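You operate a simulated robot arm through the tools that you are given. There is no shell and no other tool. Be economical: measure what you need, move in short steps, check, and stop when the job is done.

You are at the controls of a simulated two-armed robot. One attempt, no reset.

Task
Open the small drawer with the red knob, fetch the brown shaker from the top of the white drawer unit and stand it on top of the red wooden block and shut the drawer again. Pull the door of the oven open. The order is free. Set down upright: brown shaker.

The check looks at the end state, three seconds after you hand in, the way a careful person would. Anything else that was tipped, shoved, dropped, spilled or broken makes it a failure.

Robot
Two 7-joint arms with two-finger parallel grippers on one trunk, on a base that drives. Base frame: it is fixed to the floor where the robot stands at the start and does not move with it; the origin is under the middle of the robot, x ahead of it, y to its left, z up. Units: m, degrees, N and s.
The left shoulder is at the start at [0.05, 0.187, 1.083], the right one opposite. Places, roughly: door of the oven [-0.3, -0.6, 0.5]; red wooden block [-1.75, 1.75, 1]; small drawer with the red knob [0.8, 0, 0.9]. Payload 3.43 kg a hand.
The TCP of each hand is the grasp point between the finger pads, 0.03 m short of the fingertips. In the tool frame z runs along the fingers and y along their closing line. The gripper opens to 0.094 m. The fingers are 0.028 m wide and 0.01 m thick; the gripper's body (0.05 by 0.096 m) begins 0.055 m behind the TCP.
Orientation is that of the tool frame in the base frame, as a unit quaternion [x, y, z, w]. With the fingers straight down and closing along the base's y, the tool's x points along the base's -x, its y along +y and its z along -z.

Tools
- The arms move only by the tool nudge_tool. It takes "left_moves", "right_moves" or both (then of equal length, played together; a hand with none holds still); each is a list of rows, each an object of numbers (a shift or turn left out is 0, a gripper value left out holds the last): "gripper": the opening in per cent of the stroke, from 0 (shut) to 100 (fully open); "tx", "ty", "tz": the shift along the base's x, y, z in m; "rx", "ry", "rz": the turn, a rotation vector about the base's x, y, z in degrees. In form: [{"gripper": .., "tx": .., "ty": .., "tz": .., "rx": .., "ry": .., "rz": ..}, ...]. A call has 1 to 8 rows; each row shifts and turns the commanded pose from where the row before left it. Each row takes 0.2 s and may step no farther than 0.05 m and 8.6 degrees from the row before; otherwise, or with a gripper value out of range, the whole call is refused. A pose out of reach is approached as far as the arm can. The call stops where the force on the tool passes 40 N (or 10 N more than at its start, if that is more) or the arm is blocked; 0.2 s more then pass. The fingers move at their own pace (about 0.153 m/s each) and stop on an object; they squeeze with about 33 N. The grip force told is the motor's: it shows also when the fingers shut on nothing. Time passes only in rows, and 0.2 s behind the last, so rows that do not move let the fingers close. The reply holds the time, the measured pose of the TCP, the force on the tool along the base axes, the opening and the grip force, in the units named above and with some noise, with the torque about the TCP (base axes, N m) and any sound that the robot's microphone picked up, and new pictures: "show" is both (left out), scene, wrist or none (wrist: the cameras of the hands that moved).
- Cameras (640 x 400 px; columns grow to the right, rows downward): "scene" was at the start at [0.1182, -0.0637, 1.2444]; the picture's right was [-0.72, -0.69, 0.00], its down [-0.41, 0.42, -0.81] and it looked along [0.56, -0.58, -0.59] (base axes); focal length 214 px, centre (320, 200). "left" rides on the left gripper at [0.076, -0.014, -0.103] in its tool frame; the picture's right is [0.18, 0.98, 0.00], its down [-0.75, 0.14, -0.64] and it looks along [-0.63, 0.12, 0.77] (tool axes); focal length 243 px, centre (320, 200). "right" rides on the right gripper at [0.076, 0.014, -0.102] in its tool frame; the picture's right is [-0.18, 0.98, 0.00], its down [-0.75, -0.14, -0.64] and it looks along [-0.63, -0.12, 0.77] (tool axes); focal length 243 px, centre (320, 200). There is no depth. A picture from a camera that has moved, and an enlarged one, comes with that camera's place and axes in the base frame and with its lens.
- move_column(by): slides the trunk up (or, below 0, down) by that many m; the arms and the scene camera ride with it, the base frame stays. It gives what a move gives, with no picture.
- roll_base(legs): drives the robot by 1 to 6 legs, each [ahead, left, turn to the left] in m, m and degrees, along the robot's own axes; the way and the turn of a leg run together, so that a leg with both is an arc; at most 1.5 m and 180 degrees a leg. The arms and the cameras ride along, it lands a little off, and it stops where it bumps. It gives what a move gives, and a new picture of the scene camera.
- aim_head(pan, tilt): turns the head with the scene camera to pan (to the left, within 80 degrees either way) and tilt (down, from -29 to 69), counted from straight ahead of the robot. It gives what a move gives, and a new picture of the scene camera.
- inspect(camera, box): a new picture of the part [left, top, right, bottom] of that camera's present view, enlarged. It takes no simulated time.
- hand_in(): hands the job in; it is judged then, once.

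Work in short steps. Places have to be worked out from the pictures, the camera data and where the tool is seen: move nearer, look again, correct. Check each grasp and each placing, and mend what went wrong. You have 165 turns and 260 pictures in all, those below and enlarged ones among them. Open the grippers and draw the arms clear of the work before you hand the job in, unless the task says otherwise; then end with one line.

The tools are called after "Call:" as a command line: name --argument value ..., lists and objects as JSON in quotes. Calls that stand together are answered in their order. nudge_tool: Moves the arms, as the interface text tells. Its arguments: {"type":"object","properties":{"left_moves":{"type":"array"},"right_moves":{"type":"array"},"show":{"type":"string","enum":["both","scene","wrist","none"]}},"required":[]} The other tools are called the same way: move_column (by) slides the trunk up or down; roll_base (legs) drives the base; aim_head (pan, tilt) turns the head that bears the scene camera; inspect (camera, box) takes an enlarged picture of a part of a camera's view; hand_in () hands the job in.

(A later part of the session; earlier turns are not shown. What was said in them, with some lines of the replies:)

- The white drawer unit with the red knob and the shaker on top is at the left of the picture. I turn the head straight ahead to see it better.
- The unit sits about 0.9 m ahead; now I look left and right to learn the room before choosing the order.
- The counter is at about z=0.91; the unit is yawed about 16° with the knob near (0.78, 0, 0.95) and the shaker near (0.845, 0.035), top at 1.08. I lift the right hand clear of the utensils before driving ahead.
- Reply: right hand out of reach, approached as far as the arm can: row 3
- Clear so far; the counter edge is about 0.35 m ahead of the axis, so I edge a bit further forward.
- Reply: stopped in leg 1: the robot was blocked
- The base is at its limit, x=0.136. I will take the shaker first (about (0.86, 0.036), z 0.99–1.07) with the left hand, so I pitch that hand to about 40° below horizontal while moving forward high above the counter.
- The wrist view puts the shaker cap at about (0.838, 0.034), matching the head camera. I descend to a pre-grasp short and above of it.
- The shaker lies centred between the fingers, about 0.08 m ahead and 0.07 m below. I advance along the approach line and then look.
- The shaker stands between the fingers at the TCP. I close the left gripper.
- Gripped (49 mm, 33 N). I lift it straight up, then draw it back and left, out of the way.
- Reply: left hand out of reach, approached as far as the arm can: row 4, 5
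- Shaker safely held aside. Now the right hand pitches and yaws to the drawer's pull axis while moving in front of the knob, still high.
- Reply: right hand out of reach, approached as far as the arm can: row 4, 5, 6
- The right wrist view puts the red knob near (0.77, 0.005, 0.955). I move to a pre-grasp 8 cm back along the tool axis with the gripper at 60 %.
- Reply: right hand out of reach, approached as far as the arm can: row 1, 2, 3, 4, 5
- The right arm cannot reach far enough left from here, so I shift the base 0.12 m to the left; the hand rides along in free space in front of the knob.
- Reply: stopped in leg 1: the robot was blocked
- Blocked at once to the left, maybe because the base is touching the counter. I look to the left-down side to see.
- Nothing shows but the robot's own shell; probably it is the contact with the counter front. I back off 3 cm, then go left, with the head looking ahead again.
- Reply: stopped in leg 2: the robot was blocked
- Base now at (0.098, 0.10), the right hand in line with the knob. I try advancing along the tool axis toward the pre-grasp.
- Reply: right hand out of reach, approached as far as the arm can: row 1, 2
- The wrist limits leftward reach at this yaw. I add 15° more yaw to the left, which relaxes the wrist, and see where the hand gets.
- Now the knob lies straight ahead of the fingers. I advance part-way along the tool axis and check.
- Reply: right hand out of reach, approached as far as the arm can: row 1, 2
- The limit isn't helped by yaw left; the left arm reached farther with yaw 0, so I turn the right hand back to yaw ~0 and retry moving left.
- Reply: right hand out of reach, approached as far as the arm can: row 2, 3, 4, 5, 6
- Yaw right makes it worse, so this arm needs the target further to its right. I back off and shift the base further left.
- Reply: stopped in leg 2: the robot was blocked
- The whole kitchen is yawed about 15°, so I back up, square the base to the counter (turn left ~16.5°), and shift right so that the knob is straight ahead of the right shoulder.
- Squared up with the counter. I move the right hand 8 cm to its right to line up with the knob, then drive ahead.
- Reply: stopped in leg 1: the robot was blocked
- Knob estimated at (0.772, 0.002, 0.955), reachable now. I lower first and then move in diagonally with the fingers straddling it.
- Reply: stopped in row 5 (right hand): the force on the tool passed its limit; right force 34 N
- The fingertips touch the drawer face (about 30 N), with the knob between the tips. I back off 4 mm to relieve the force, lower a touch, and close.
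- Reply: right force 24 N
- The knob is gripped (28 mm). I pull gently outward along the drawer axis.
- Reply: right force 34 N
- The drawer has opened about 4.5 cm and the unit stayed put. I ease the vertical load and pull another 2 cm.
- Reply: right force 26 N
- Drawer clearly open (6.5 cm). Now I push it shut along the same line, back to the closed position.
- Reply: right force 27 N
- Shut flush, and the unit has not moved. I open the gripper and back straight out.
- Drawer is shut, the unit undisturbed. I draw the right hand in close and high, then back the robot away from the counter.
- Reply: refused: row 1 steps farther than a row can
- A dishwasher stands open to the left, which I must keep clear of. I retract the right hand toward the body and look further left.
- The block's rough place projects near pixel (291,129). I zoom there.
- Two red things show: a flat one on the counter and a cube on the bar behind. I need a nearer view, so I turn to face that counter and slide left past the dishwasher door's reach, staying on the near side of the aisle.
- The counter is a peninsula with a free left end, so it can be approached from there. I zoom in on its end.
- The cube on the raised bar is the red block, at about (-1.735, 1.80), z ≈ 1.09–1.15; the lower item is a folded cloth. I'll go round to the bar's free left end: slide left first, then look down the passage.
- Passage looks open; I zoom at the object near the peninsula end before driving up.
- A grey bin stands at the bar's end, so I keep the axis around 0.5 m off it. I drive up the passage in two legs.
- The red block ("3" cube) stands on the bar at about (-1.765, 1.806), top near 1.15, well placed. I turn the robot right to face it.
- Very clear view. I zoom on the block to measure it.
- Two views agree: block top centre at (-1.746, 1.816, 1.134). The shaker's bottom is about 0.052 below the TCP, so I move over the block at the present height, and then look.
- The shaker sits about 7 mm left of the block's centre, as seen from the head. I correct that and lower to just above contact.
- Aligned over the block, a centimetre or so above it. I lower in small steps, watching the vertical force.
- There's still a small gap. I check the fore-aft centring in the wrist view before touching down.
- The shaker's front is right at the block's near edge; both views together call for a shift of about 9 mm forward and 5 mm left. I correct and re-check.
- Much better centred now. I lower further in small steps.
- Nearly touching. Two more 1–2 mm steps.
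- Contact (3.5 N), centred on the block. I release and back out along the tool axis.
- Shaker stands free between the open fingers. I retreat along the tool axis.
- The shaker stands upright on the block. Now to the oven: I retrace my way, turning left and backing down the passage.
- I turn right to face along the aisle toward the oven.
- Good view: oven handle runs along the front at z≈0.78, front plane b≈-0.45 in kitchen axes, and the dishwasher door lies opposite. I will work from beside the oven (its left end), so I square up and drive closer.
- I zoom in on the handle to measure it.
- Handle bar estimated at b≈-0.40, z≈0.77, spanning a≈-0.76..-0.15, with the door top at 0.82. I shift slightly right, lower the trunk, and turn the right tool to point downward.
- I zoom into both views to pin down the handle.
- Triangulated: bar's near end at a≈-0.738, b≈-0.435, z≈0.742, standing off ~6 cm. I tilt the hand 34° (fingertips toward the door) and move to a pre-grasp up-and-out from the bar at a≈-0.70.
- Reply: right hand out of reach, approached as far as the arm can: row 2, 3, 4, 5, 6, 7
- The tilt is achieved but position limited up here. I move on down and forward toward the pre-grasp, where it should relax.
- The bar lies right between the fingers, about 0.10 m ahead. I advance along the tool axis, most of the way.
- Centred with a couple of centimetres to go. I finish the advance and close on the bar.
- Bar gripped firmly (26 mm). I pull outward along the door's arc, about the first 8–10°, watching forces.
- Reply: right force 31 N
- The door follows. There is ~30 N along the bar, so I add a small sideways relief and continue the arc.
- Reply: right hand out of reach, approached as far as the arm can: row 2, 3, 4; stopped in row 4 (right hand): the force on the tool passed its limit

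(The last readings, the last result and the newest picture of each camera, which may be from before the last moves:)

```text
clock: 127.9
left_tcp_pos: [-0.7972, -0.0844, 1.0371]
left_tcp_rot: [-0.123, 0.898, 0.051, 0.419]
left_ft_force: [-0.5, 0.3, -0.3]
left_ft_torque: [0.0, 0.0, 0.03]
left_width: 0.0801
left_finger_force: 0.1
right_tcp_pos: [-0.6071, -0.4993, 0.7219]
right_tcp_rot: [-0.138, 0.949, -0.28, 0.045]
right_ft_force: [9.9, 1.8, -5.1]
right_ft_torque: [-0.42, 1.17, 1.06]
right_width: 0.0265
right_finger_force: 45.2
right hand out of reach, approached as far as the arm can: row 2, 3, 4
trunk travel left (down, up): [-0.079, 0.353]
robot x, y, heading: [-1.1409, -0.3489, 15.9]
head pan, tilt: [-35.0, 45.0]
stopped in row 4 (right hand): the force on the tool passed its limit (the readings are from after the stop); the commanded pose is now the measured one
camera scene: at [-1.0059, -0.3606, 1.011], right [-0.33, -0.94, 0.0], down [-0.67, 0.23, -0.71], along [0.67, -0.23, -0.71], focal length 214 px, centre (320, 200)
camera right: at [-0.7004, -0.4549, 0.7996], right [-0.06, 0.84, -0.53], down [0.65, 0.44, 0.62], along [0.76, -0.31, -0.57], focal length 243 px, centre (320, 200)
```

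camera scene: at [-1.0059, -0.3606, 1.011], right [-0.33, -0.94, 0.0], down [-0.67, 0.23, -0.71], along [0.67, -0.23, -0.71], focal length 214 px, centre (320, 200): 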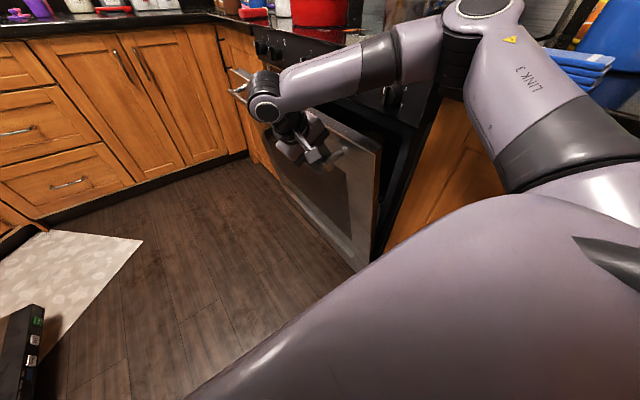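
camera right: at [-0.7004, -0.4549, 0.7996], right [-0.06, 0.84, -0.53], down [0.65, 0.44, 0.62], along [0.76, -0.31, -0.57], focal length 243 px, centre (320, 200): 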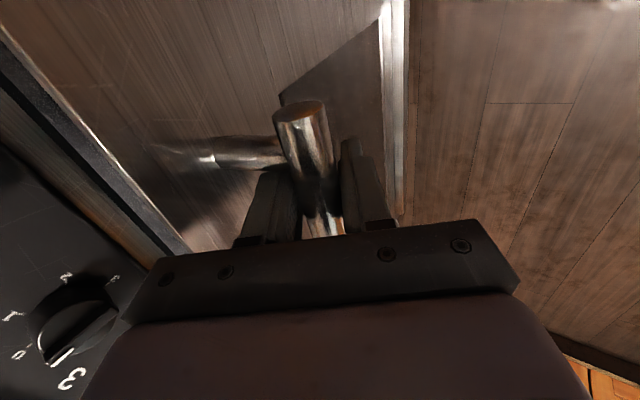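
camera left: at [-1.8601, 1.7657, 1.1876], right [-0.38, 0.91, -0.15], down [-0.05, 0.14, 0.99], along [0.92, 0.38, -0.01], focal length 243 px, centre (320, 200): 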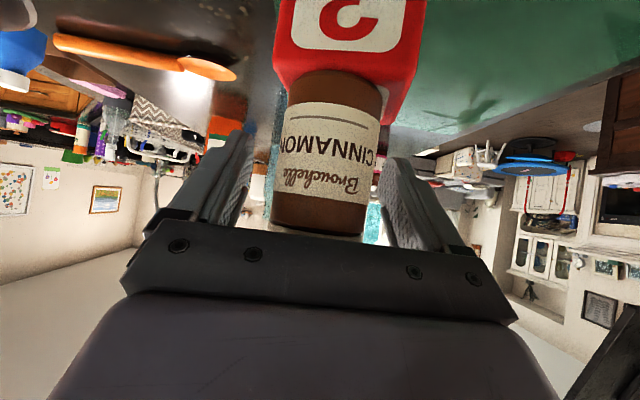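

The arm is at its limit toward the robot's left, so I continue the pull with the base: small steps left, lowering the hand in between.

Call:
nudge_tool --right_moves '[{"tz": -0.006}]' --show "none"

Call:
roll_base --legs '[[0, 0.04, 0]]'

```text
clock: 128.3
left_tcp_pos: [-0.7992, -0.083, 1.0395]
left_tcp_rot: [-0.123, 0.898, 0.05, 0.42]
left_ft_force: [0.1, 0.7, -0.1]
left_ft_torque: [0.0, -0.02, 0.02]
left_width: 0.08
left_finger_force: 0.1
right_tcp_pos: [-0.6073, -0.4983, 0.7204]
right_tcp_rot: [-0.135, 0.949, -0.279, 0.051]
right_ft_force: [17.1, 7.1, 22.0]
right_ft_torque: [-0.78, 1.77, 0.5]
right_width: 0.027
right_finger_force: 44.8
trunk travel left (down, up): [-0.079, 0.353]
robot x, y, heading: [-1.1357, -0.348, 15.9]
head pan, tilt: [-35.0, 45.0]
```

```text
clock: 129.6
left_tcp_pos: [-0.8073, -0.0448, 1.0355]
left_tcp_rot: [-0.125, 0.898, 0.053, 0.419]
left_ft_force: [0.1, 0.3, 0.1]
left_ft_torque: [-0.03, 0.0, -0.03]
left_width: 0.08
left_finger_force: 0.2
right_tcp_pos: [-0.6196, -0.4616, 0.7092]
right_tcp_rot: [-0.139, 0.949, -0.28, 0.041]
right_ft_force: [10.6, -0.2, -9.0]
right_ft_torque: [-0.32, 0.79, 0.87]
right_width: 0.0266
right_finger_force: 45.3
trunk travel left (down, up): [-0.079, 0.353]
robot x, y, heading: [-1.1474, -0.3123, 15.7]
head pan, tilt: [-35.0, 45.0]
stopped in leg 1: the force on the tool passed its limit (the readings are from after the stop); the commanded pose is now the measured one
camera scene: at [-1.0163, -0.3217, 1.0113], right [-0.33, -0.94, 0.0], down [-0.67, 0.23, -0.71], along [0.67, -0.23, -0.71], focal length 214 px, centre (320, 200)
```

scene: 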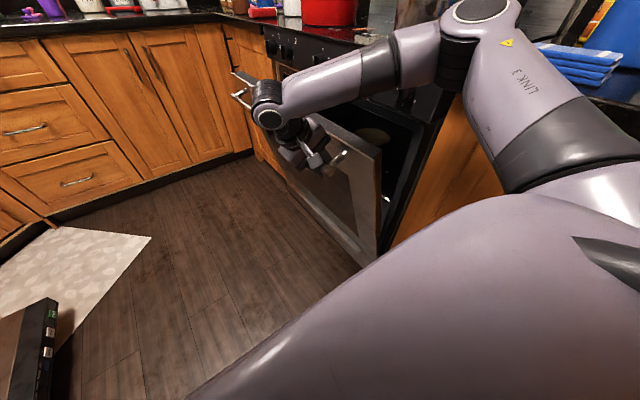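

Door opens further with the base move. I repeat: lower the hand a bit, then step left.

Call:
nudge_tool --right_moves '[{"tz": -0.007, "tx": 0.004, "ty": 0.001}]' --show "none"

Call:
roll_base --legs '[[0, 0.04, 0]]'

Call:
nudge_tool --right_moves '[{"tz": -0.009}]' --show "none"

Call:
roll_base --legs '[[0, 0.04, 0]]'

```text
clock: 130.0
left_tcp_pos: [-0.8105, -0.0428, 1.0378]
left_tcp_rot: [-0.125, 0.897, 0.052, 0.421]
left_ft_force: [-0.3, 0.1, 0.2]
left_ft_torque: [0.05, 0.0, -0.01]
left_width: 0.0798
left_finger_force: 0.1
right_tcp_pos: [-0.619, -0.4616, 0.7098]
right_tcp_rot: [-0.141, 0.949, -0.277, 0.046]
right_ft_force: [-0.3, 12.0, 15.3]
right_ft_torque: [-0.68, 1.62, 0.42]
right_width: 0.0268
right_finger_force: 45.3
right hand out of reach, approached as far as the arm can: row 1
trunk travel left (down, up): [-0.079, 0.353]
robot x, y, heading: [-1.1536, -0.3072, 15.8]
head pan, tilt: [-35.0, 45.0]
```

```text
clock: 130.9
left_tcp_pos: [-0.8165, -0.0076, 1.0358]
left_tcp_rot: [-0.123, 0.898, 0.052, 0.42]
left_ft_force: [0.6, 0.0, 0.0]
left_ft_torque: [-0.03, -0.02, 0.01]
left_width: 0.0798
left_finger_force: 0.0
right_tcp_pos: [-0.631, -0.4285, 0.6988]
right_tcp_rot: [-0.14, 0.95, -0.278, 0.036]
right_ft_force: [-1.6, -10.1, -34.3]
right_ft_torque: [-0.11, 0.61, 0.86]
right_width: 0.0262
right_finger_force: 44.7
trunk travel left (down, up): [-0.079, 0.353]
robot x, y, heading: [-1.1645, -0.272, 15.6]
head pan, tilt: [-35.0, 45.0]
camera scene: at [-1.0264, -0.2846, 1.0105], right [-0.33, -0.94, 0.0], down [-0.67, 0.23, -0.7], along [0.67, -0.23, -0.71], focal length 214 px, centre (320, 200)
```

scene: 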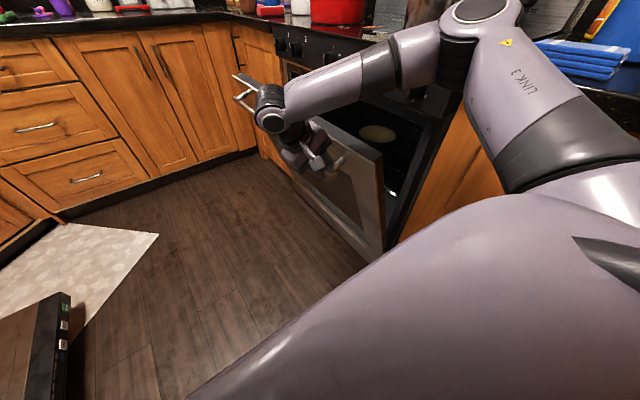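

```text
clock: 131.3
left_tcp_pos: [-0.8201, -0.0054, 1.0376]
left_tcp_rot: [-0.123, 0.897, 0.051, 0.421]
left_ft_force: [-0.4, 0.8, 1.5]
left_ft_torque: [-0.01, 0.02, 0.0]
left_width: 0.0799
left_finger_force: 0.1
right_tcp_pos: [-0.6319, -0.4271, 0.7004]
right_tcp_rot: [-0.141, 0.949, -0.278, 0.044]
right_ft_force: [13.6, 10.0, 22.6]
right_ft_torque: [-0.41, 1.17, 0.42]
right_width: 0.0265
right_finger_force: 45.4
right hand out of reach, approached as far as the arm can: row 1
trunk travel left (down, up): [-0.079, 0.353]
robot x, y, heading: [-1.1611, -0.2713, 15.7]
head pan, tilt: [-35.0, 45.0]
```

```text
clock: 132.2
left_tcp_pos: [-0.8271, 0.0273, 1.0365]
left_tcp_rot: [-0.123, 0.898, 0.052, 0.42]
left_ft_force: [-0.6, 0.1, -0.3]
left_ft_torque: [-0.03, -0.04, 0.0]
left_width: 0.0799
left_finger_force: 0.0
right_tcp_pos: [-0.6398, -0.3992, 0.6862]
right_tcp_rot: [-0.144, 0.949, -0.28, 0.033]
right_ft_force: [10.2, 1.4, -9.3]
right_ft_torque: [-0.16, 0.52, 0.35]
right_width: 0.0261
right_finger_force: 44.7
trunk travel left (down, up): [-0.079, 0.353]
robot x, y, heading: [-1.171, -0.2392, 15.8]
head pan, tilt: [-35.0, 45.0]
stopped in leg 1: the force on the tool passed its limit (the readings are from after the stop); the commanded pose is now the measured one
camera scene: at [-1.0362, -0.25, 1.0112], right [-0.33, -0.94, 0.0], down [-0.67, 0.23, -0.71], along [0.67, -0.23, -0.71], focal length 214 px, centre (320, 200)
```

scene: 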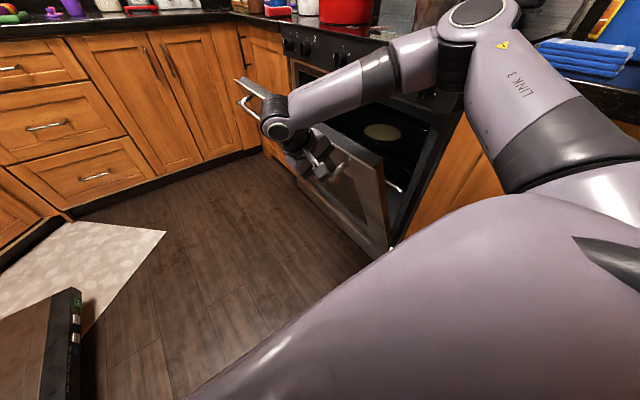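

About 21° open. For the lowering I now use the trunk, alternating with base steps left.

Call:
move_column --by -0.012

Call:
roll_base --legs '[[0, 0.035, 0]]'

Call:
move_column --by -0.02

Call:
roll_base --legs '[[0, 0.035, 0]]'

```text
clock: 133.0
left_tcp_pos: [-0.8296, 0.0275, 1.0256]
left_tcp_rot: [-0.124, 0.897, 0.052, 0.421]
left_ft_force: [-0.5, -0.1, -0.2]
left_ft_torque: [0.03, 0.03, 0.01]
left_width: 0.08
left_finger_force: 0.0
right_tcp_pos: [-0.6422, -0.3953, 0.6814]
right_tcp_rot: [-0.146, 0.949, -0.278, 0.04]
right_ft_force: [-7.1, 0.0, 12.5]
right_ft_torque: [0.0, 0.44, 0.41]
right_width: 0.0261
right_finger_force: 44.9
trunk travel left (down, up): [-0.067, 0.364]
robot x, y, heading: [-1.1702, -0.238, 15.7]
head pan, tilt: [-35.0, 45.0]
stopped: the force on the tool passed its limit (the readings are from after the stop); the commanded pose is now the measured one
```

```text
clock: 133.8
left_tcp_pos: [-0.837, 0.0604, 1.0251]
left_tcp_rot: [-0.124, 0.898, 0.053, 0.42]
left_ft_force: [0.0, -0.8, -0.2]
left_ft_torque: [0.03, 0.02, -0.02]
left_width: 0.08
left_finger_force: 0.1
right_tcp_pos: [-0.6506, -0.3644, 0.6747]
right_tcp_rot: [-0.147, 0.949, -0.277, 0.034]
right_ft_force: [-3.3, -9.8, -30.0]
right_ft_torque: [-0.39, 1.16, 0.83]
right_width: 0.0213
right_finger_force: 45.2
trunk travel left (down, up): [-0.067, 0.364]
robot x, y, heading: [-1.1777, -0.2056, 15.7]
head pan, tilt: [-35.0, 45.0]
camera scene: at [-1.0457, -0.2165, 0.9993], right [-0.33, -0.94, 0.0], down [-0.67, 0.23, -0.7], along [0.67, -0.23, -0.71], focal length 214 px, centre (320, 200)
```

scene: 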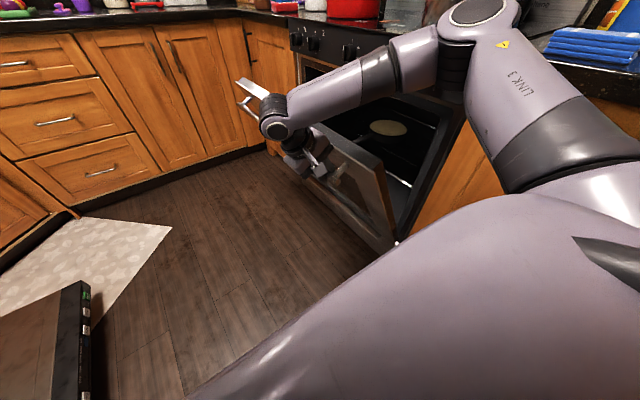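

```text
clock: 134.4
left_tcp_pos: [-0.8404, 0.0622, 1.0076]
left_tcp_rot: [-0.124, 0.897, 0.053, 0.421]
left_ft_force: [0.6, 0.5, -0.1]
left_ft_torque: [-0.02, -0.01, 0.0]
left_width: 0.0801
left_finger_force: 0.0
right_tcp_pos: [-0.654, -0.3558, 0.6657]
right_tcp_rot: [-0.15, 0.949, -0.274, 0.042]
right_ft_force: [-13.1, 5.0, 10.8]
right_ft_torque: [0.4, -0.4, -0.76]
right_width: 0.0213
right_finger_force: 44.6
trunk travel left (down, up): [-0.05, 0.382]
robot x, y, heading: [-1.1794, -0.2031, 15.9]
head pan, tilt: [-35.0, 45.0]
stopped: the force on the tool passed its limit (the readings are from after the stop); the commanded pose is now the measured one
```

```text
clock: 135.3
left_tcp_pos: [-0.8471, 0.094, 1.0082]
left_tcp_rot: [-0.124, 0.898, 0.053, 0.419]
left_ft_force: [0.3, -0.2, -0.1]
left_ft_torque: [0.01, -0.02, 0.02]
left_width: 0.0797
left_finger_force: 0.1
right_tcp_pos: [-0.6617, -0.3253, 0.6597]
right_tcp_rot: [-0.15, 0.949, -0.275, 0.035]
right_ft_force: [-4.1, -11.8, -30.5]
right_ft_torque: [0.21, -0.11, -1.39]
right_width: 0.0216
right_finger_force: 46.0
trunk travel left (down, up): [-0.05, 0.382]
robot x, y, heading: [-1.1841, -0.1661, 16.1]
head pan, tilt: [-35.0, 45.0]
camera scene: at [-1.0557, -0.1825, 0.982], right [-0.33, -0.94, 0.0], down [-0.67, 0.23, -0.71], along [0.67, -0.23, -0.71], focal length 214 px, centre (320, 200)
```

scene: 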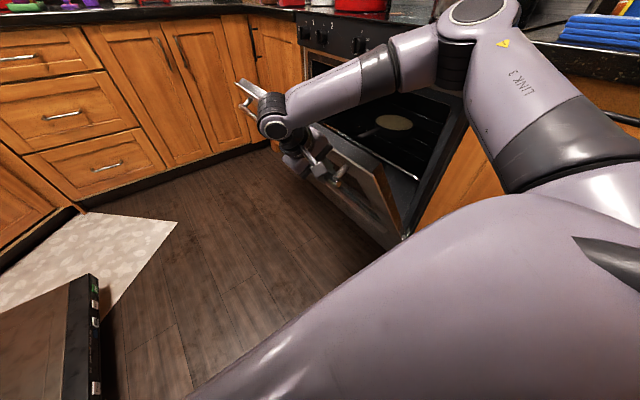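

About 29° open; the bar is drawing the hand downward, so I lower more and continue.

Call:
move_column --by -0.02

Call:
nudge_tool --right_moves '[{"tz": -0.01}, {"tz": -0.01}]' --show "wrist"

```text
clock: 135.9
left_tcp_pos: [-0.8511, 0.0977, 0.9901]
left_tcp_rot: [-0.126, 0.897, 0.052, 0.42]
left_ft_force: [0.3, -0.3, -0.5]
left_ft_torque: [0.01, 0.0, 0.02]
left_width: 0.08
left_finger_force: 0.0
right_tcp_pos: [-0.6621, -0.3201, 0.6461]
right_tcp_rot: [-0.151, 0.949, -0.273, 0.041]
right_ft_force: [-7.2, 25.2, 24.6]
right_ft_torque: [0.39, -0.68, -1.02]
right_width: 0.0217
right_finger_force: 45.2
trunk travel left (down, up): [-0.03, 0.402]
robot x, y, heading: [-1.1893, -0.1691, 15.8]
head pan, tilt: [-35.0, 45.0]
```

```text
clock: 136.4
left_tcp_pos: [-0.8495, 0.0962, 0.9876]
left_tcp_rot: [-0.125, 0.897, 0.052, 0.421]
left_ft_force: [0.1, -0.8, -0.6]
left_ft_torque: [-0.03, -0.03, -0.02]
left_width: 0.0798
left_finger_force: 0.1
right_tcp_pos: [-0.6645, -0.322, 0.6408]
right_tcp_rot: [-0.151, 0.95, -0.269, 0.045]
right_ft_force: [-8.1, 3.5, 10.7]
right_ft_torque: [0.09, -0.03, -0.72]
right_width: 0.0215
right_finger_force: 45.8
right hand out of reach, approached as far as the arm can: row 1, 2
trunk travel left (down, up): [-0.03, 0.402]
robot x, y, heading: [-1.1892, -0.1679, 15.8]
head pan, tilt: [-35.0, 45.0]
stopped in row 2 (right hand): the force on the tool passed its limit (the readings are from after the stop); the commanded pose is now the measured one
camera right: at [-0.7564, -0.2833, 0.7206], right [-0.08, 0.85, -0.52], down [0.65, 0.44, 0.62], along [0.76, -0.28, -0.59], focal length 243 px, centre (320, 200)
```

right: 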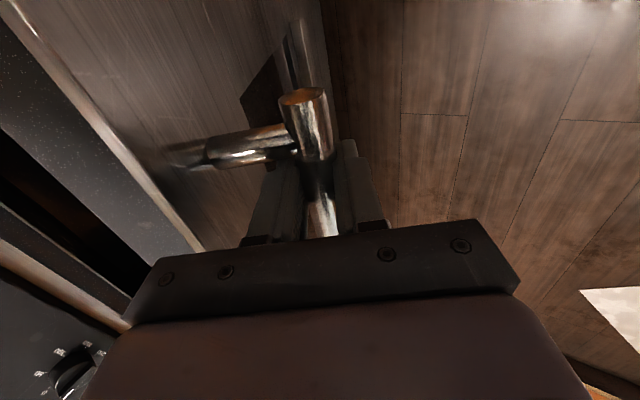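

I open the right gripper slightly with the fingers still around the bar, to see whether the door stays where it is.

Call:
nudge_tool --right_moves '[{"gripper": 60}, {}, {}]' --show "both"

```text
clock: 137.2
left_tcp_pos: [-0.849, 0.097, 0.9882]
left_tcp_rot: [-0.125, 0.897, 0.052, 0.421]
left_ft_force: [-0.5, -0.6, -0.7]
left_ft_torque: [-0.04, -0.01, -0.04]
left_width: 0.0797
left_finger_force: 0.1
right_tcp_pos: [-0.6638, -0.324, 0.6393]
right_tcp_rot: [-0.151, 0.95, -0.27, 0.044]
right_ft_force: [0.7, -0.5, 0.2]
right_ft_torque: [0.01, -0.02, -0.02]
right_width: 0.0567
right_finger_force: 0.2
trunk travel left (down, up): [-0.03, 0.402]
robot x, y, heading: [-1.1866, -0.1681, 15.9]
head pan, tilt: [-35.0, 45.0]
camera scene: at [-1.0572, -0.1811, 0.9625], right [-0.33, -0.95, 0.0], down [-0.67, 0.23, -0.71], along [0.67, -0.23, -0.71], focal length 214 px, centre (320, 200)
camera right: at [-0.7552, -0.2845, 0.7189], right [-0.08, 0.85, -0.52], down [0.65, 0.44, 0.62], along [0.76, -0.28, -0.59], focal length 243 px, centre (320, 200)
```

scene: 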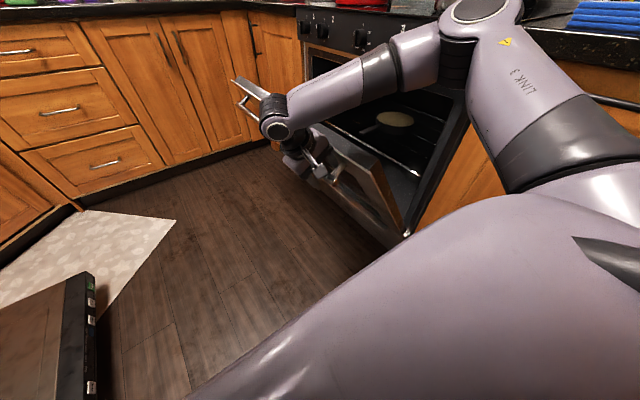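
right: 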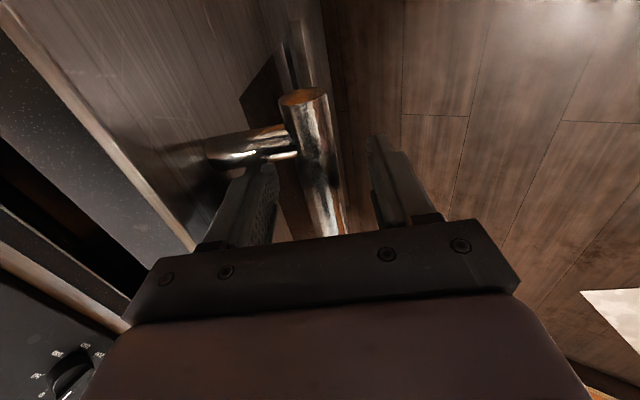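

The door stays put by itself at ~30°. I now rotate the hand back to vertical about the bar and lift off, to push the door further from the inside.

Call:
nudge_tool --right_moves '[{"rx": 7.9, "ry": 2.2}, {"rx": 7.9, "ry": 2.2}, {"rx": 7.9, "ry": 2.2}, {"rx": 6, "ry": 1.7, "tz": 0.01}, {"tz": 0.03}, {"tz": 0.04}, {"tz": 0.04}, {"tz": 0.04}]' --show "both"

```text
clock: 138.1
left_tcp_pos: [-0.8525, 0.0971, 0.9895]
left_tcp_rot: [-0.125, 0.897, 0.052, 0.421]
left_ft_force: [0.5, 0.0, -0.1]
left_ft_torque: [0.02, -0.03, -0.05]
left_width: 0.08
left_finger_force: 0.2
right_tcp_pos: [-0.6621, -0.321, 0.6529]
right_tcp_rot: [-0.157, 0.986, -0.045, 0.024]
right_ft_force: [-11.2, 3.8, 21.2]
right_ft_torque: [-3.02, -0.87, -0.89]
right_width: 0.0532
right_finger_force: 0.1
trunk travel left (down, up): [-0.03, 0.402]
robot x, y, heading: [-1.1905, -0.1724, 16.3]
head pan, tilt: [-35.0, 45.0]
stopped in row 4 (right hand): the force on the tool passed its limit (the readings are from after the stop); the commanded pose is now the measured one
camera scene: at [-1.0593, -0.1796, 0.9631], right [-0.33, -0.95, 0.0], down [-0.67, 0.23, -0.71], along [0.67, -0.23, -0.7], focal length 214 px, centre (320, 200)
camera right: at [-0.7444, -0.3236, 0.7505], right [-0.13, 0.99, -0.09], down [0.72, 0.15, 0.68], along [0.68, 0.02, -0.73], focal length 243 px, centre (320, 200)
```

scene: 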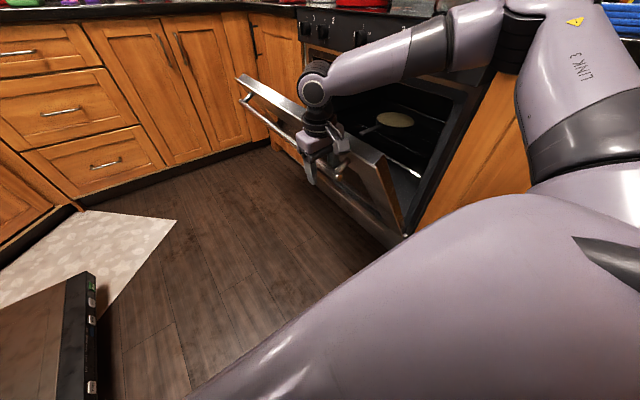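
right: 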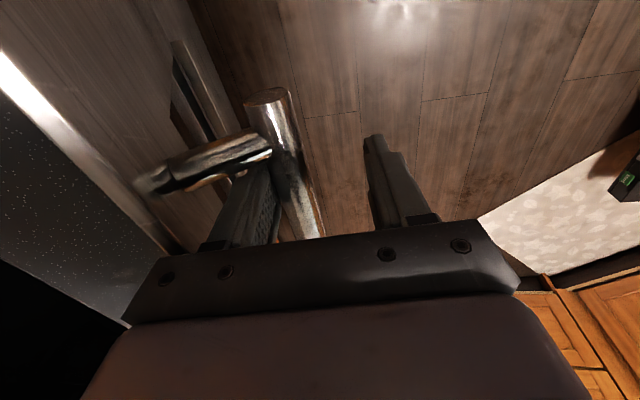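

The inner finger touches the bar and the gripper body is close to the door; I lift straight up in small steps.

Call:
nudge_tool --right_moves '[{"tz": 0.01}, {"tz": 0.02}, {"tz": 0.03}, {"tz": 0.04}, {"tz": 0.04}]' --show "both"

```text
clock: 139.3
left_tcp_pos: [-0.8491, 0.0969, 0.989]
left_tcp_rot: [-0.125, 0.897, 0.052, 0.421]
left_ft_force: [0.6, 1.2, 0.4]
left_ft_torque: [-0.01, -0.04, -0.01]
left_width: 0.0798
left_finger_force: 0.0
right_tcp_pos: [-0.6612, -0.3235, 0.7886]
right_tcp_rot: [-0.157, 0.986, -0.043, 0.022]
right_ft_force: [0.8, 0.4, -0.9]
right_ft_torque: [0.02, 0.0, -0.03]
right_width: 0.0564
right_finger_force: 0.1
trunk travel left (down, up): [-0.03, 0.402]
robot x, y, heading: [-1.1871, -0.1674, 15.9]
head pan, tilt: [-35.0, 45.0]
camera scene: at [-1.0573, -0.1806, 0.9625], right [-0.33, -0.95, 0.0], down [-0.67, 0.23, -0.71], along [0.67, -0.23, -0.71], focal length 214 px, centre (320, 200)
camera right: at [-0.7433, -0.3259, 0.8871], right [-0.13, 0.99, -0.08], down [0.72, 0.15, 0.67], along [0.68, 0.03, -0.73], focal length 243 px, centre (320, 200)
```

scene: 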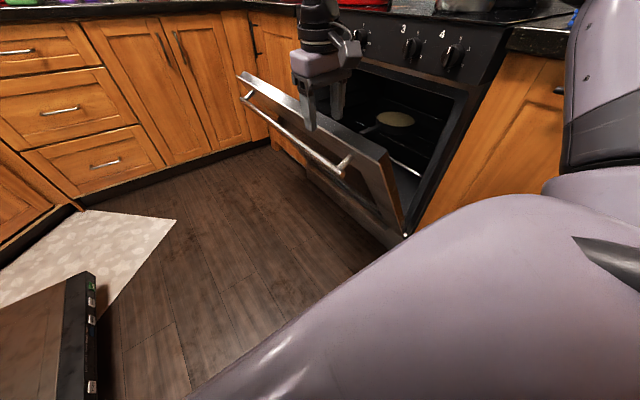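
right: 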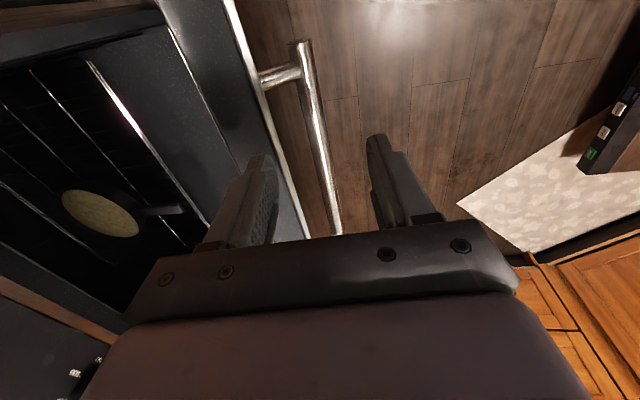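

Hand free, the door holding at ~33°. I close the fingers, move over the gap between door and oven, and lower inside.

Call:
nudge_tool --right_moves '[{"gripper": 0, "tz": 0.02}, {"tx": 0.0093, "ty": -0.034}, {"tx": 0.0093, "ty": -0.034}, {"tx": 0.0093, "ty": -0.034}, {"tx": 0.0093, "ty": -0.034}, {"tz": -0.03}, {"tz": -0.04}, {"tz": -0.04}]' --show "both"

```text
clock: 141.1
left_tcp_pos: [-0.8488, 0.097, 0.9896]
left_tcp_rot: [-0.124, 0.898, 0.052, 0.42]
left_ft_force: [0.2, 0.1, 0.1]
left_ft_torque: [-0.04, -0.02, 0.0]
left_width: 0.0801
left_finger_force: 0.0
right_tcp_pos: [-0.6232, -0.4592, 0.6989]
right_tcp_rot: [-0.156, 0.987, -0.042, 0.021]
right_ft_force: [0.3, -0.6, -0.3]
right_ft_torque: [-0.03, 0.01, 0.02]
right_width: 0.0001
right_finger_force: 32.8
trunk travel left (down, up): [-0.03, 0.402]
robot x, y, heading: [-1.1913, -0.1694, 16.0]
head pan, tilt: [-35.0, 45.0]
camera scene: at [-1.0574, -0.1806, 0.9626], right [-0.33, -0.95, 0.0], down [-0.67, 0.23, -0.71], along [0.67, -0.23, -0.71], focal length 214 px, centre (320, 200)
camera right: at [-0.7053, -0.462, 0.7969], right [-0.13, 0.99, -0.08], down [0.72, 0.15, 0.67], along [0.68, 0.03, -0.73], focal length 243 px, centre (320, 200)
```

scene: 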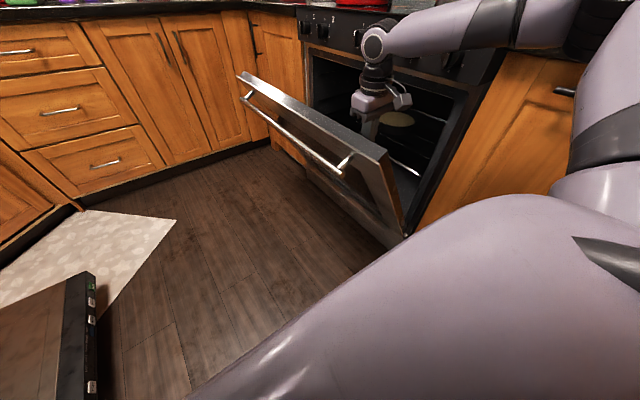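
right: 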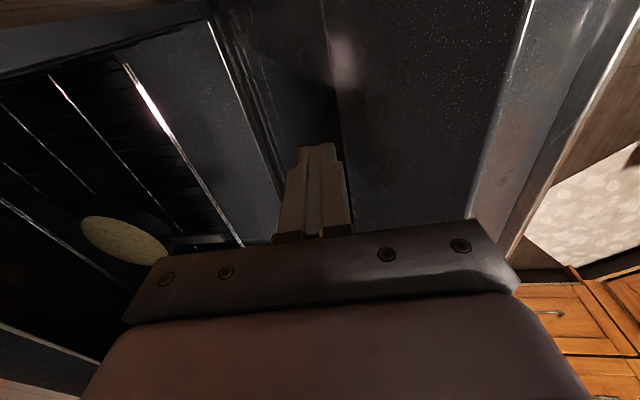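

The hand is in the gap. I lower a little and push the door outward.

Call:
nudge_tool --right_moves '[{"tz": -0.02}, {"tx": -0.0093, "ty": 0.034}, {"tx": -0.0093, "ty": 0.034}, {"tx": -0.008, "ty": 0.029, "tz": -0.005}, {"tx": -0.008, "ty": 0.029, "tz": -0.01}, {"tx": -0.008, "ty": 0.029, "tz": -0.01}, {"tx": -0.008, "ty": 0.029, "tz": -0.01}]' --show "scene"

```text
clock: 142.7
left_tcp_pos: [-0.8501, 0.0963, 0.9874]
left_tcp_rot: [-0.125, 0.898, 0.052, 0.42]
left_ft_force: [0.0, -0.6, 0.4]
left_ft_torque: [0.02, -0.02, 0.04]
left_width: 0.0796
left_finger_force: 0.0
right_tcp_pos: [-0.6749, -0.2765, 0.6429]
right_tcp_rot: [-0.158, 0.986, -0.042, 0.022]
right_ft_force: [-0.2, -0.8, 0.1]
right_ft_torque: [0.03, 0.01, -0.01]
right_width: 0.0
right_finger_force: 32.9
trunk travel left (down, up): [-0.03, 0.402]
robot x, y, heading: [-1.1908, -0.1666, 16.4]
head pan, tilt: [-35.0, 45.0]
camera scene: at [-1.0573, -0.1806, 0.9625], right [-0.33, -0.95, 0.0], down [-0.67, 0.23, -0.71], along [0.67, -0.23, -0.71], focal length 214 px, centre (320, 200)
```

scene: 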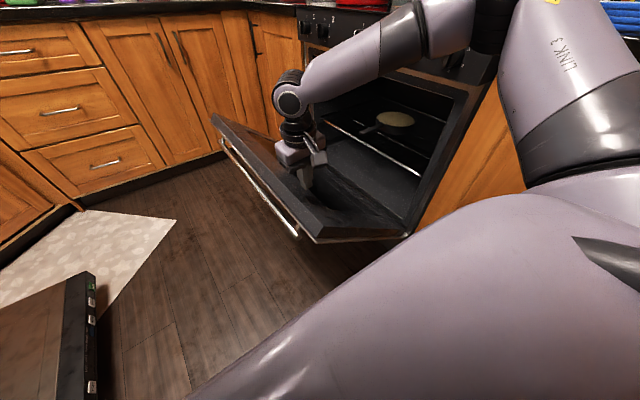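

The door swung on to about 55°. I follow through, pressing down on its inner face.

Call:
nudge_tool --right_moves '[{"tz": -0.04}, {"tz": -0.04}, {"tz": -0.03, "tx": -0.003, "ty": 0.01}, {"tz": -0.03, "tx": -0.003, "ty": 0.01}, {"tz": -0.03, "tx": -0.003, "ty": 0.01}, {"tz": -0.03}, {"tz": -0.03}]' --show "scene"

```text
clock: 144.3
left_tcp_pos: [-0.8493, 0.0959, 0.9881]
left_tcp_rot: [-0.127, 0.897, 0.053, 0.42]
left_ft_force: [-0.2, -0.1, -0.4]
left_ft_torque: [-0.02, 0.03, 0.0]
left_width: 0.08
left_finger_force: 0.1
right_tcp_pos: [-0.7163, -0.3221, 0.4909]
right_tcp_rot: [-0.158, 0.986, -0.042, 0.021]
right_ft_force: [0.3, -0.1, 0.4]
right_ft_torque: [-0.01, -0.05, 0.01]
right_width: 0.0001
right_finger_force: 32.5
right hand out of reach, approached as far as the arm can: row 3, 4, 5, 6, 7
trunk travel left (down, up): [-0.03, 0.402]
robot x, y, heading: [-1.191, -0.1731, 16.1]
head pan, tilt: [-35.0, 45.0]
camera scene: at [-1.0573, -0.1806, 0.9625], right [-0.33, -0.95, 0.0], down [-0.67, 0.23, -0.71], along [0.67, -0.23, -0.71], focal length 214 px, centre (320, 200)
```

scene: 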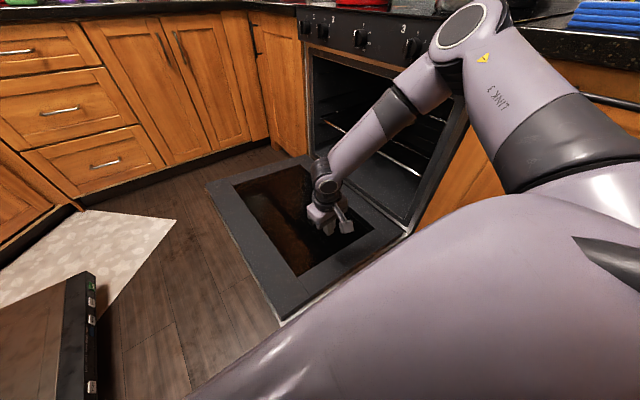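

The door is fully open and lying flat. I lift the right hand straight up and clear.

Call:
nudge_tool --right_moves '[{"tz": 0.04}, {"tz": 0.04}, {"tz": 0.04}, {"tz": 0.04}, {"tz": 0.04}, {"tz": 0.04}, {"tz": 0.04}]' --show "none"

Call:
move_column --by 0.25

Call:
roll_base --legs '[[-0.3, 0, 0]]'

Call:
aim_head --pan -20 --tilt 35

```text
clock: 145.9
left_tcp_pos: [-0.8486, 0.0966, 0.989]
left_tcp_rot: [-0.125, 0.897, 0.053, 0.421]
left_ft_force: [0.7, -0.1, 0.2]
left_ft_torque: [-0.04, 0.0, 0.0]
left_width: 0.0799
left_finger_force: 0.0
right_tcp_pos: [-0.7163, -0.3203, 0.7725]
right_tcp_rot: [-0.157, 0.987, -0.043, 0.021]
right_ft_force: [0.6, 0.5, 0.2]
right_ft_torque: [0.0, 0.02, -0.01]
right_width: 0.0001
right_finger_force: 32.7
trunk travel left (down, up): [-0.03, 0.402]
robot x, y, heading: [-1.1905, -0.1696, 15.9]
head pan, tilt: [-35.0, 45.0]
```

```text
clock: 148.5
left_tcp_pos: [-0.8491, 0.0973, 1.2389]
left_tcp_rot: [-0.126, 0.897, 0.053, 0.421]
left_ft_force: [-0.5, 0.6, 0.6]
left_ft_torque: [-0.03, 0.02, 0.0]
left_width: 0.0799
left_finger_force: 0.1
right_tcp_pos: [-0.7165, -0.3205, 1.0221]
right_tcp_rot: [-0.158, 0.986, -0.042, 0.02]
right_ft_force: [0.1, -0.1, 0.8]
right_ft_torque: [0.01, 0.02, -0.01]
right_width: 0.0
right_finger_force: 32.7
trunk travel left (down, up): [-0.28, 0.152]
robot x, y, heading: [-1.1907, -0.1664, 16.0]
head pan, tilt: [-35.0, 45.0]
```

```text
clock: 150.5
left_tcp_pos: [-1.1393, 0.0137, 1.2388]
left_tcp_rot: [-0.125, 0.898, 0.052, 0.419]
left_ft_force: [-0.7, 0.0, 0.1]
left_ft_torque: [-0.01, -0.03, -0.01]
left_width: 0.0798
left_finger_force: 0.1
right_tcp_pos: [-1.0056, -0.4033, 1.0241]
right_tcp_rot: [-0.158, 0.986, -0.042, 0.022]
right_ft_force: [0.5, 0.5, 0.0]
right_ft_torque: [0.0, -0.02, 0.0]
right_width: 0.0004
right_finger_force: 33.0
trunk travel left (down, up): [-0.28, 0.152]
robot x, y, heading: [-1.4784, -0.2513, 16.1]
head pan, tilt: [-35.0, 45.0]
camera scene: at [-1.347, -0.2637, 1.2126], right [-0.32, -0.95, 0.0], down [-0.67, 0.23, -0.71], along [0.67, -0.23, -0.71], focal length 214 px, centre (320, 200)
```

scene: 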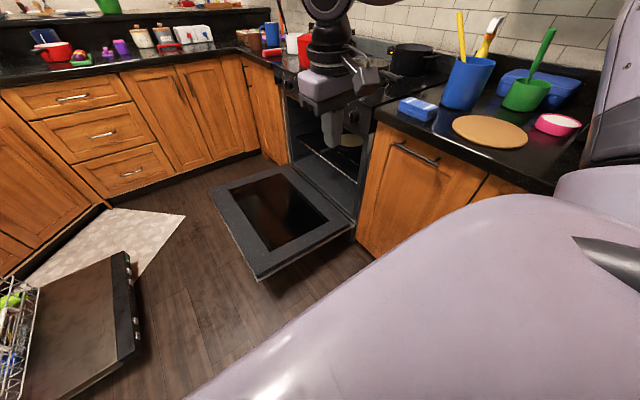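

```text
clock: 151.3
left_tcp_pos: [-1.139, 0.0139, 1.2384]
left_tcp_rot: [-0.126, 0.897, 0.053, 0.42]
left_ft_force: [-0.6, -0.7, -1.1]
left_ft_torque: [0.02, 0.0, 0.0]
left_width: 0.0798
left_finger_force: 0.1
right_tcp_pos: [-1.0059, -0.4033, 1.0215]
right_tcp_rot: [-0.158, 0.986, -0.042, 0.02]
right_ft_force: [-0.1, -0.5, 0.7]
right_ft_torque: [0.02, -0.04, 0.02]
right_width: 0.0
right_finger_force: 32.9
trunk travel left (down, up): [-0.28, 0.152]
robot x, y, heading: [-1.4775, -0.2579, 15.9]
head pan, tilt: [-20.0, 35.0]
camera scene: at [-1.3357, -0.2433, 1.2273], right [-0.07, -1.0, 0.0], down [-0.57, 0.04, -0.82], along [0.82, -0.06, -0.57], focal length 214 px, centre (320, 200)
```

scene: 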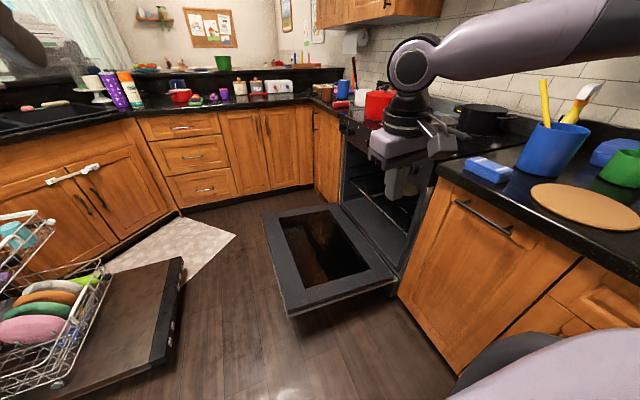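

Oven open, arms clear. I open the right gripper and take a last look at the shaker on its block.

Call:
nudge_tool --right_moves '[{"gripper": 80}, {}]' --show "none"

Call:
inspect --camera "scene" --box '[160, 40, 380, 140]'

Call:
roll_base --legs '[[-0.1, 0, 0], [0, 0, 40]]'

Call:
aim_head --pan 40 --tilt 15

```text
clock: 151.9
left_tcp_pos: [-1.1384, 0.014, 1.2383]
left_tcp_rot: [-0.126, 0.897, 0.053, 0.42]
left_ft_force: [0.2, 0.8, -0.8]
left_ft_torque: [0.0, -0.03, 0.02]
left_width: 0.0801
left_finger_force: 0.1
right_tcp_pos: [-1.0043, -0.4036, 1.0214]
right_tcp_rot: [-0.158, 0.986, -0.043, 0.021]
right_ft_force: [0.1, -0.8, 0.2]
right_ft_torque: [0.02, 0.02, 0.0]
right_width: 0.0751
right_finger_force: 0.1
trunk travel left (down, up): [-0.28, 0.152]
robot x, y, heading: [-1.4791, -0.2565, 15.9]
head pan, tilt: [-20.0, 35.0]
```

```text
2.91 times, centred on (270, 90) of scene
camera zoom: at [-1.3357, -0.2432, 1.2274], right [-0.07, -1.0, 0.0], down [-0.57, 0.04, -0.82], along [0.82, -0.06, -0.57], focal length 624 px, centre (466, 520)
```

zoom: 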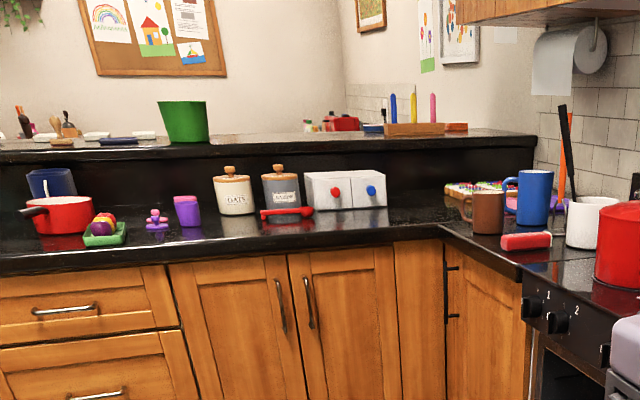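

```text
clock: 154.9
left_tcp_pos: [-1.4855, 0.1411, 1.2377]
left_tcp_rot: [-0.425, 0.8, 0.194, 0.377]
left_ft_force: [0.5, 0.3, 0.8]
left_ft_torque: [0.02, 0.0, 0.03]
left_width: 0.0799
left_finger_force: 0.0
right_tcp_pos: [-1.1156, -0.0934, 1.0217]
right_tcp_rot: [-0.485, 0.873, -0.033, 0.034]
right_ft_force: [-0.2, 0.0, 0.3]
right_ft_torque: [-0.01, 0.0, -0.02]
right_width: 0.0756
right_finger_force: 0.0
trunk travel left (down, up): [-0.28, 0.152]
robot x, y, heading: [-1.5793, -0.2837, 55.7]
head pan, tilt: [-20.0, 35.0]
camera scene: at [-1.4722, -0.1809, 1.2274], right [0.59, -0.81, 0.0], down [-0.46, -0.34, -0.82], along [0.66, 0.48, -0.57], focal length 214 px, centre (320, 200)
```

scene: 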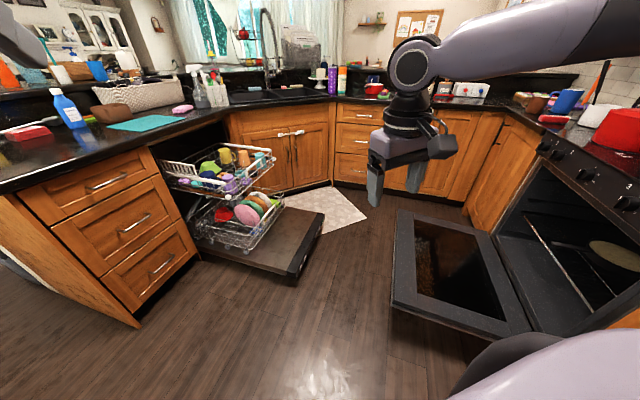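

```text
clock: 156.2
left_tcp_pos: [-1.4851, 0.1408, 1.2384]
left_tcp_rot: [-0.425, 0.8, 0.194, 0.377]
left_ft_force: [0.3, -0.7, 0.7]
left_ft_torque: [0.04, 0.0, -0.03]
left_width: 0.0798
left_finger_force: 0.1
right_tcp_pos: [-1.1153, -0.092, 1.0222]
right_tcp_rot: [-0.486, 0.873, -0.033, 0.034]
right_ft_force: [-0.4, 0.1, -0.4]
right_ft_torque: [0.01, 0.01, -0.01]
right_width: 0.0752
right_finger_force: 0.1
trunk travel left (down, up): [-0.28, 0.152]
robot x, y, heading: [-1.5688, -0.2809, 56.1]
head pan, tilt: [40.0, 15.0]
camera scene: at [-1.553, -0.1399, 1.2593], right [0.99, 0.1, 0.0], down [0.03, -0.26, -0.97], along [-0.1, 0.96, -0.26], focal length 214 px, centre (320, 200)
```

scene: 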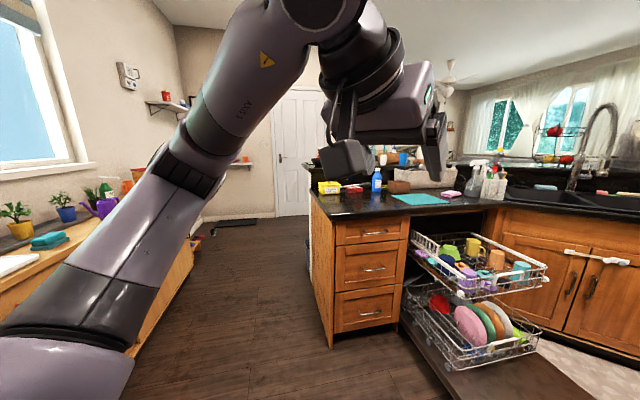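

The drawer is shut, the oven door is fully open, and the shaker was standing on the block when I last saw it from the passage. Both grippers are open and clear of the work, so I hand in.

Call:
hand_in

```text
The job is handed in.
```

The job is handed in: the red-knob drawer was opened and shut again, the brown shaker stands upright on the red block, and the oven door is fully open. My last look at the shaker was from the passage before I worked on the oven, because my own gripper blocked the final view.
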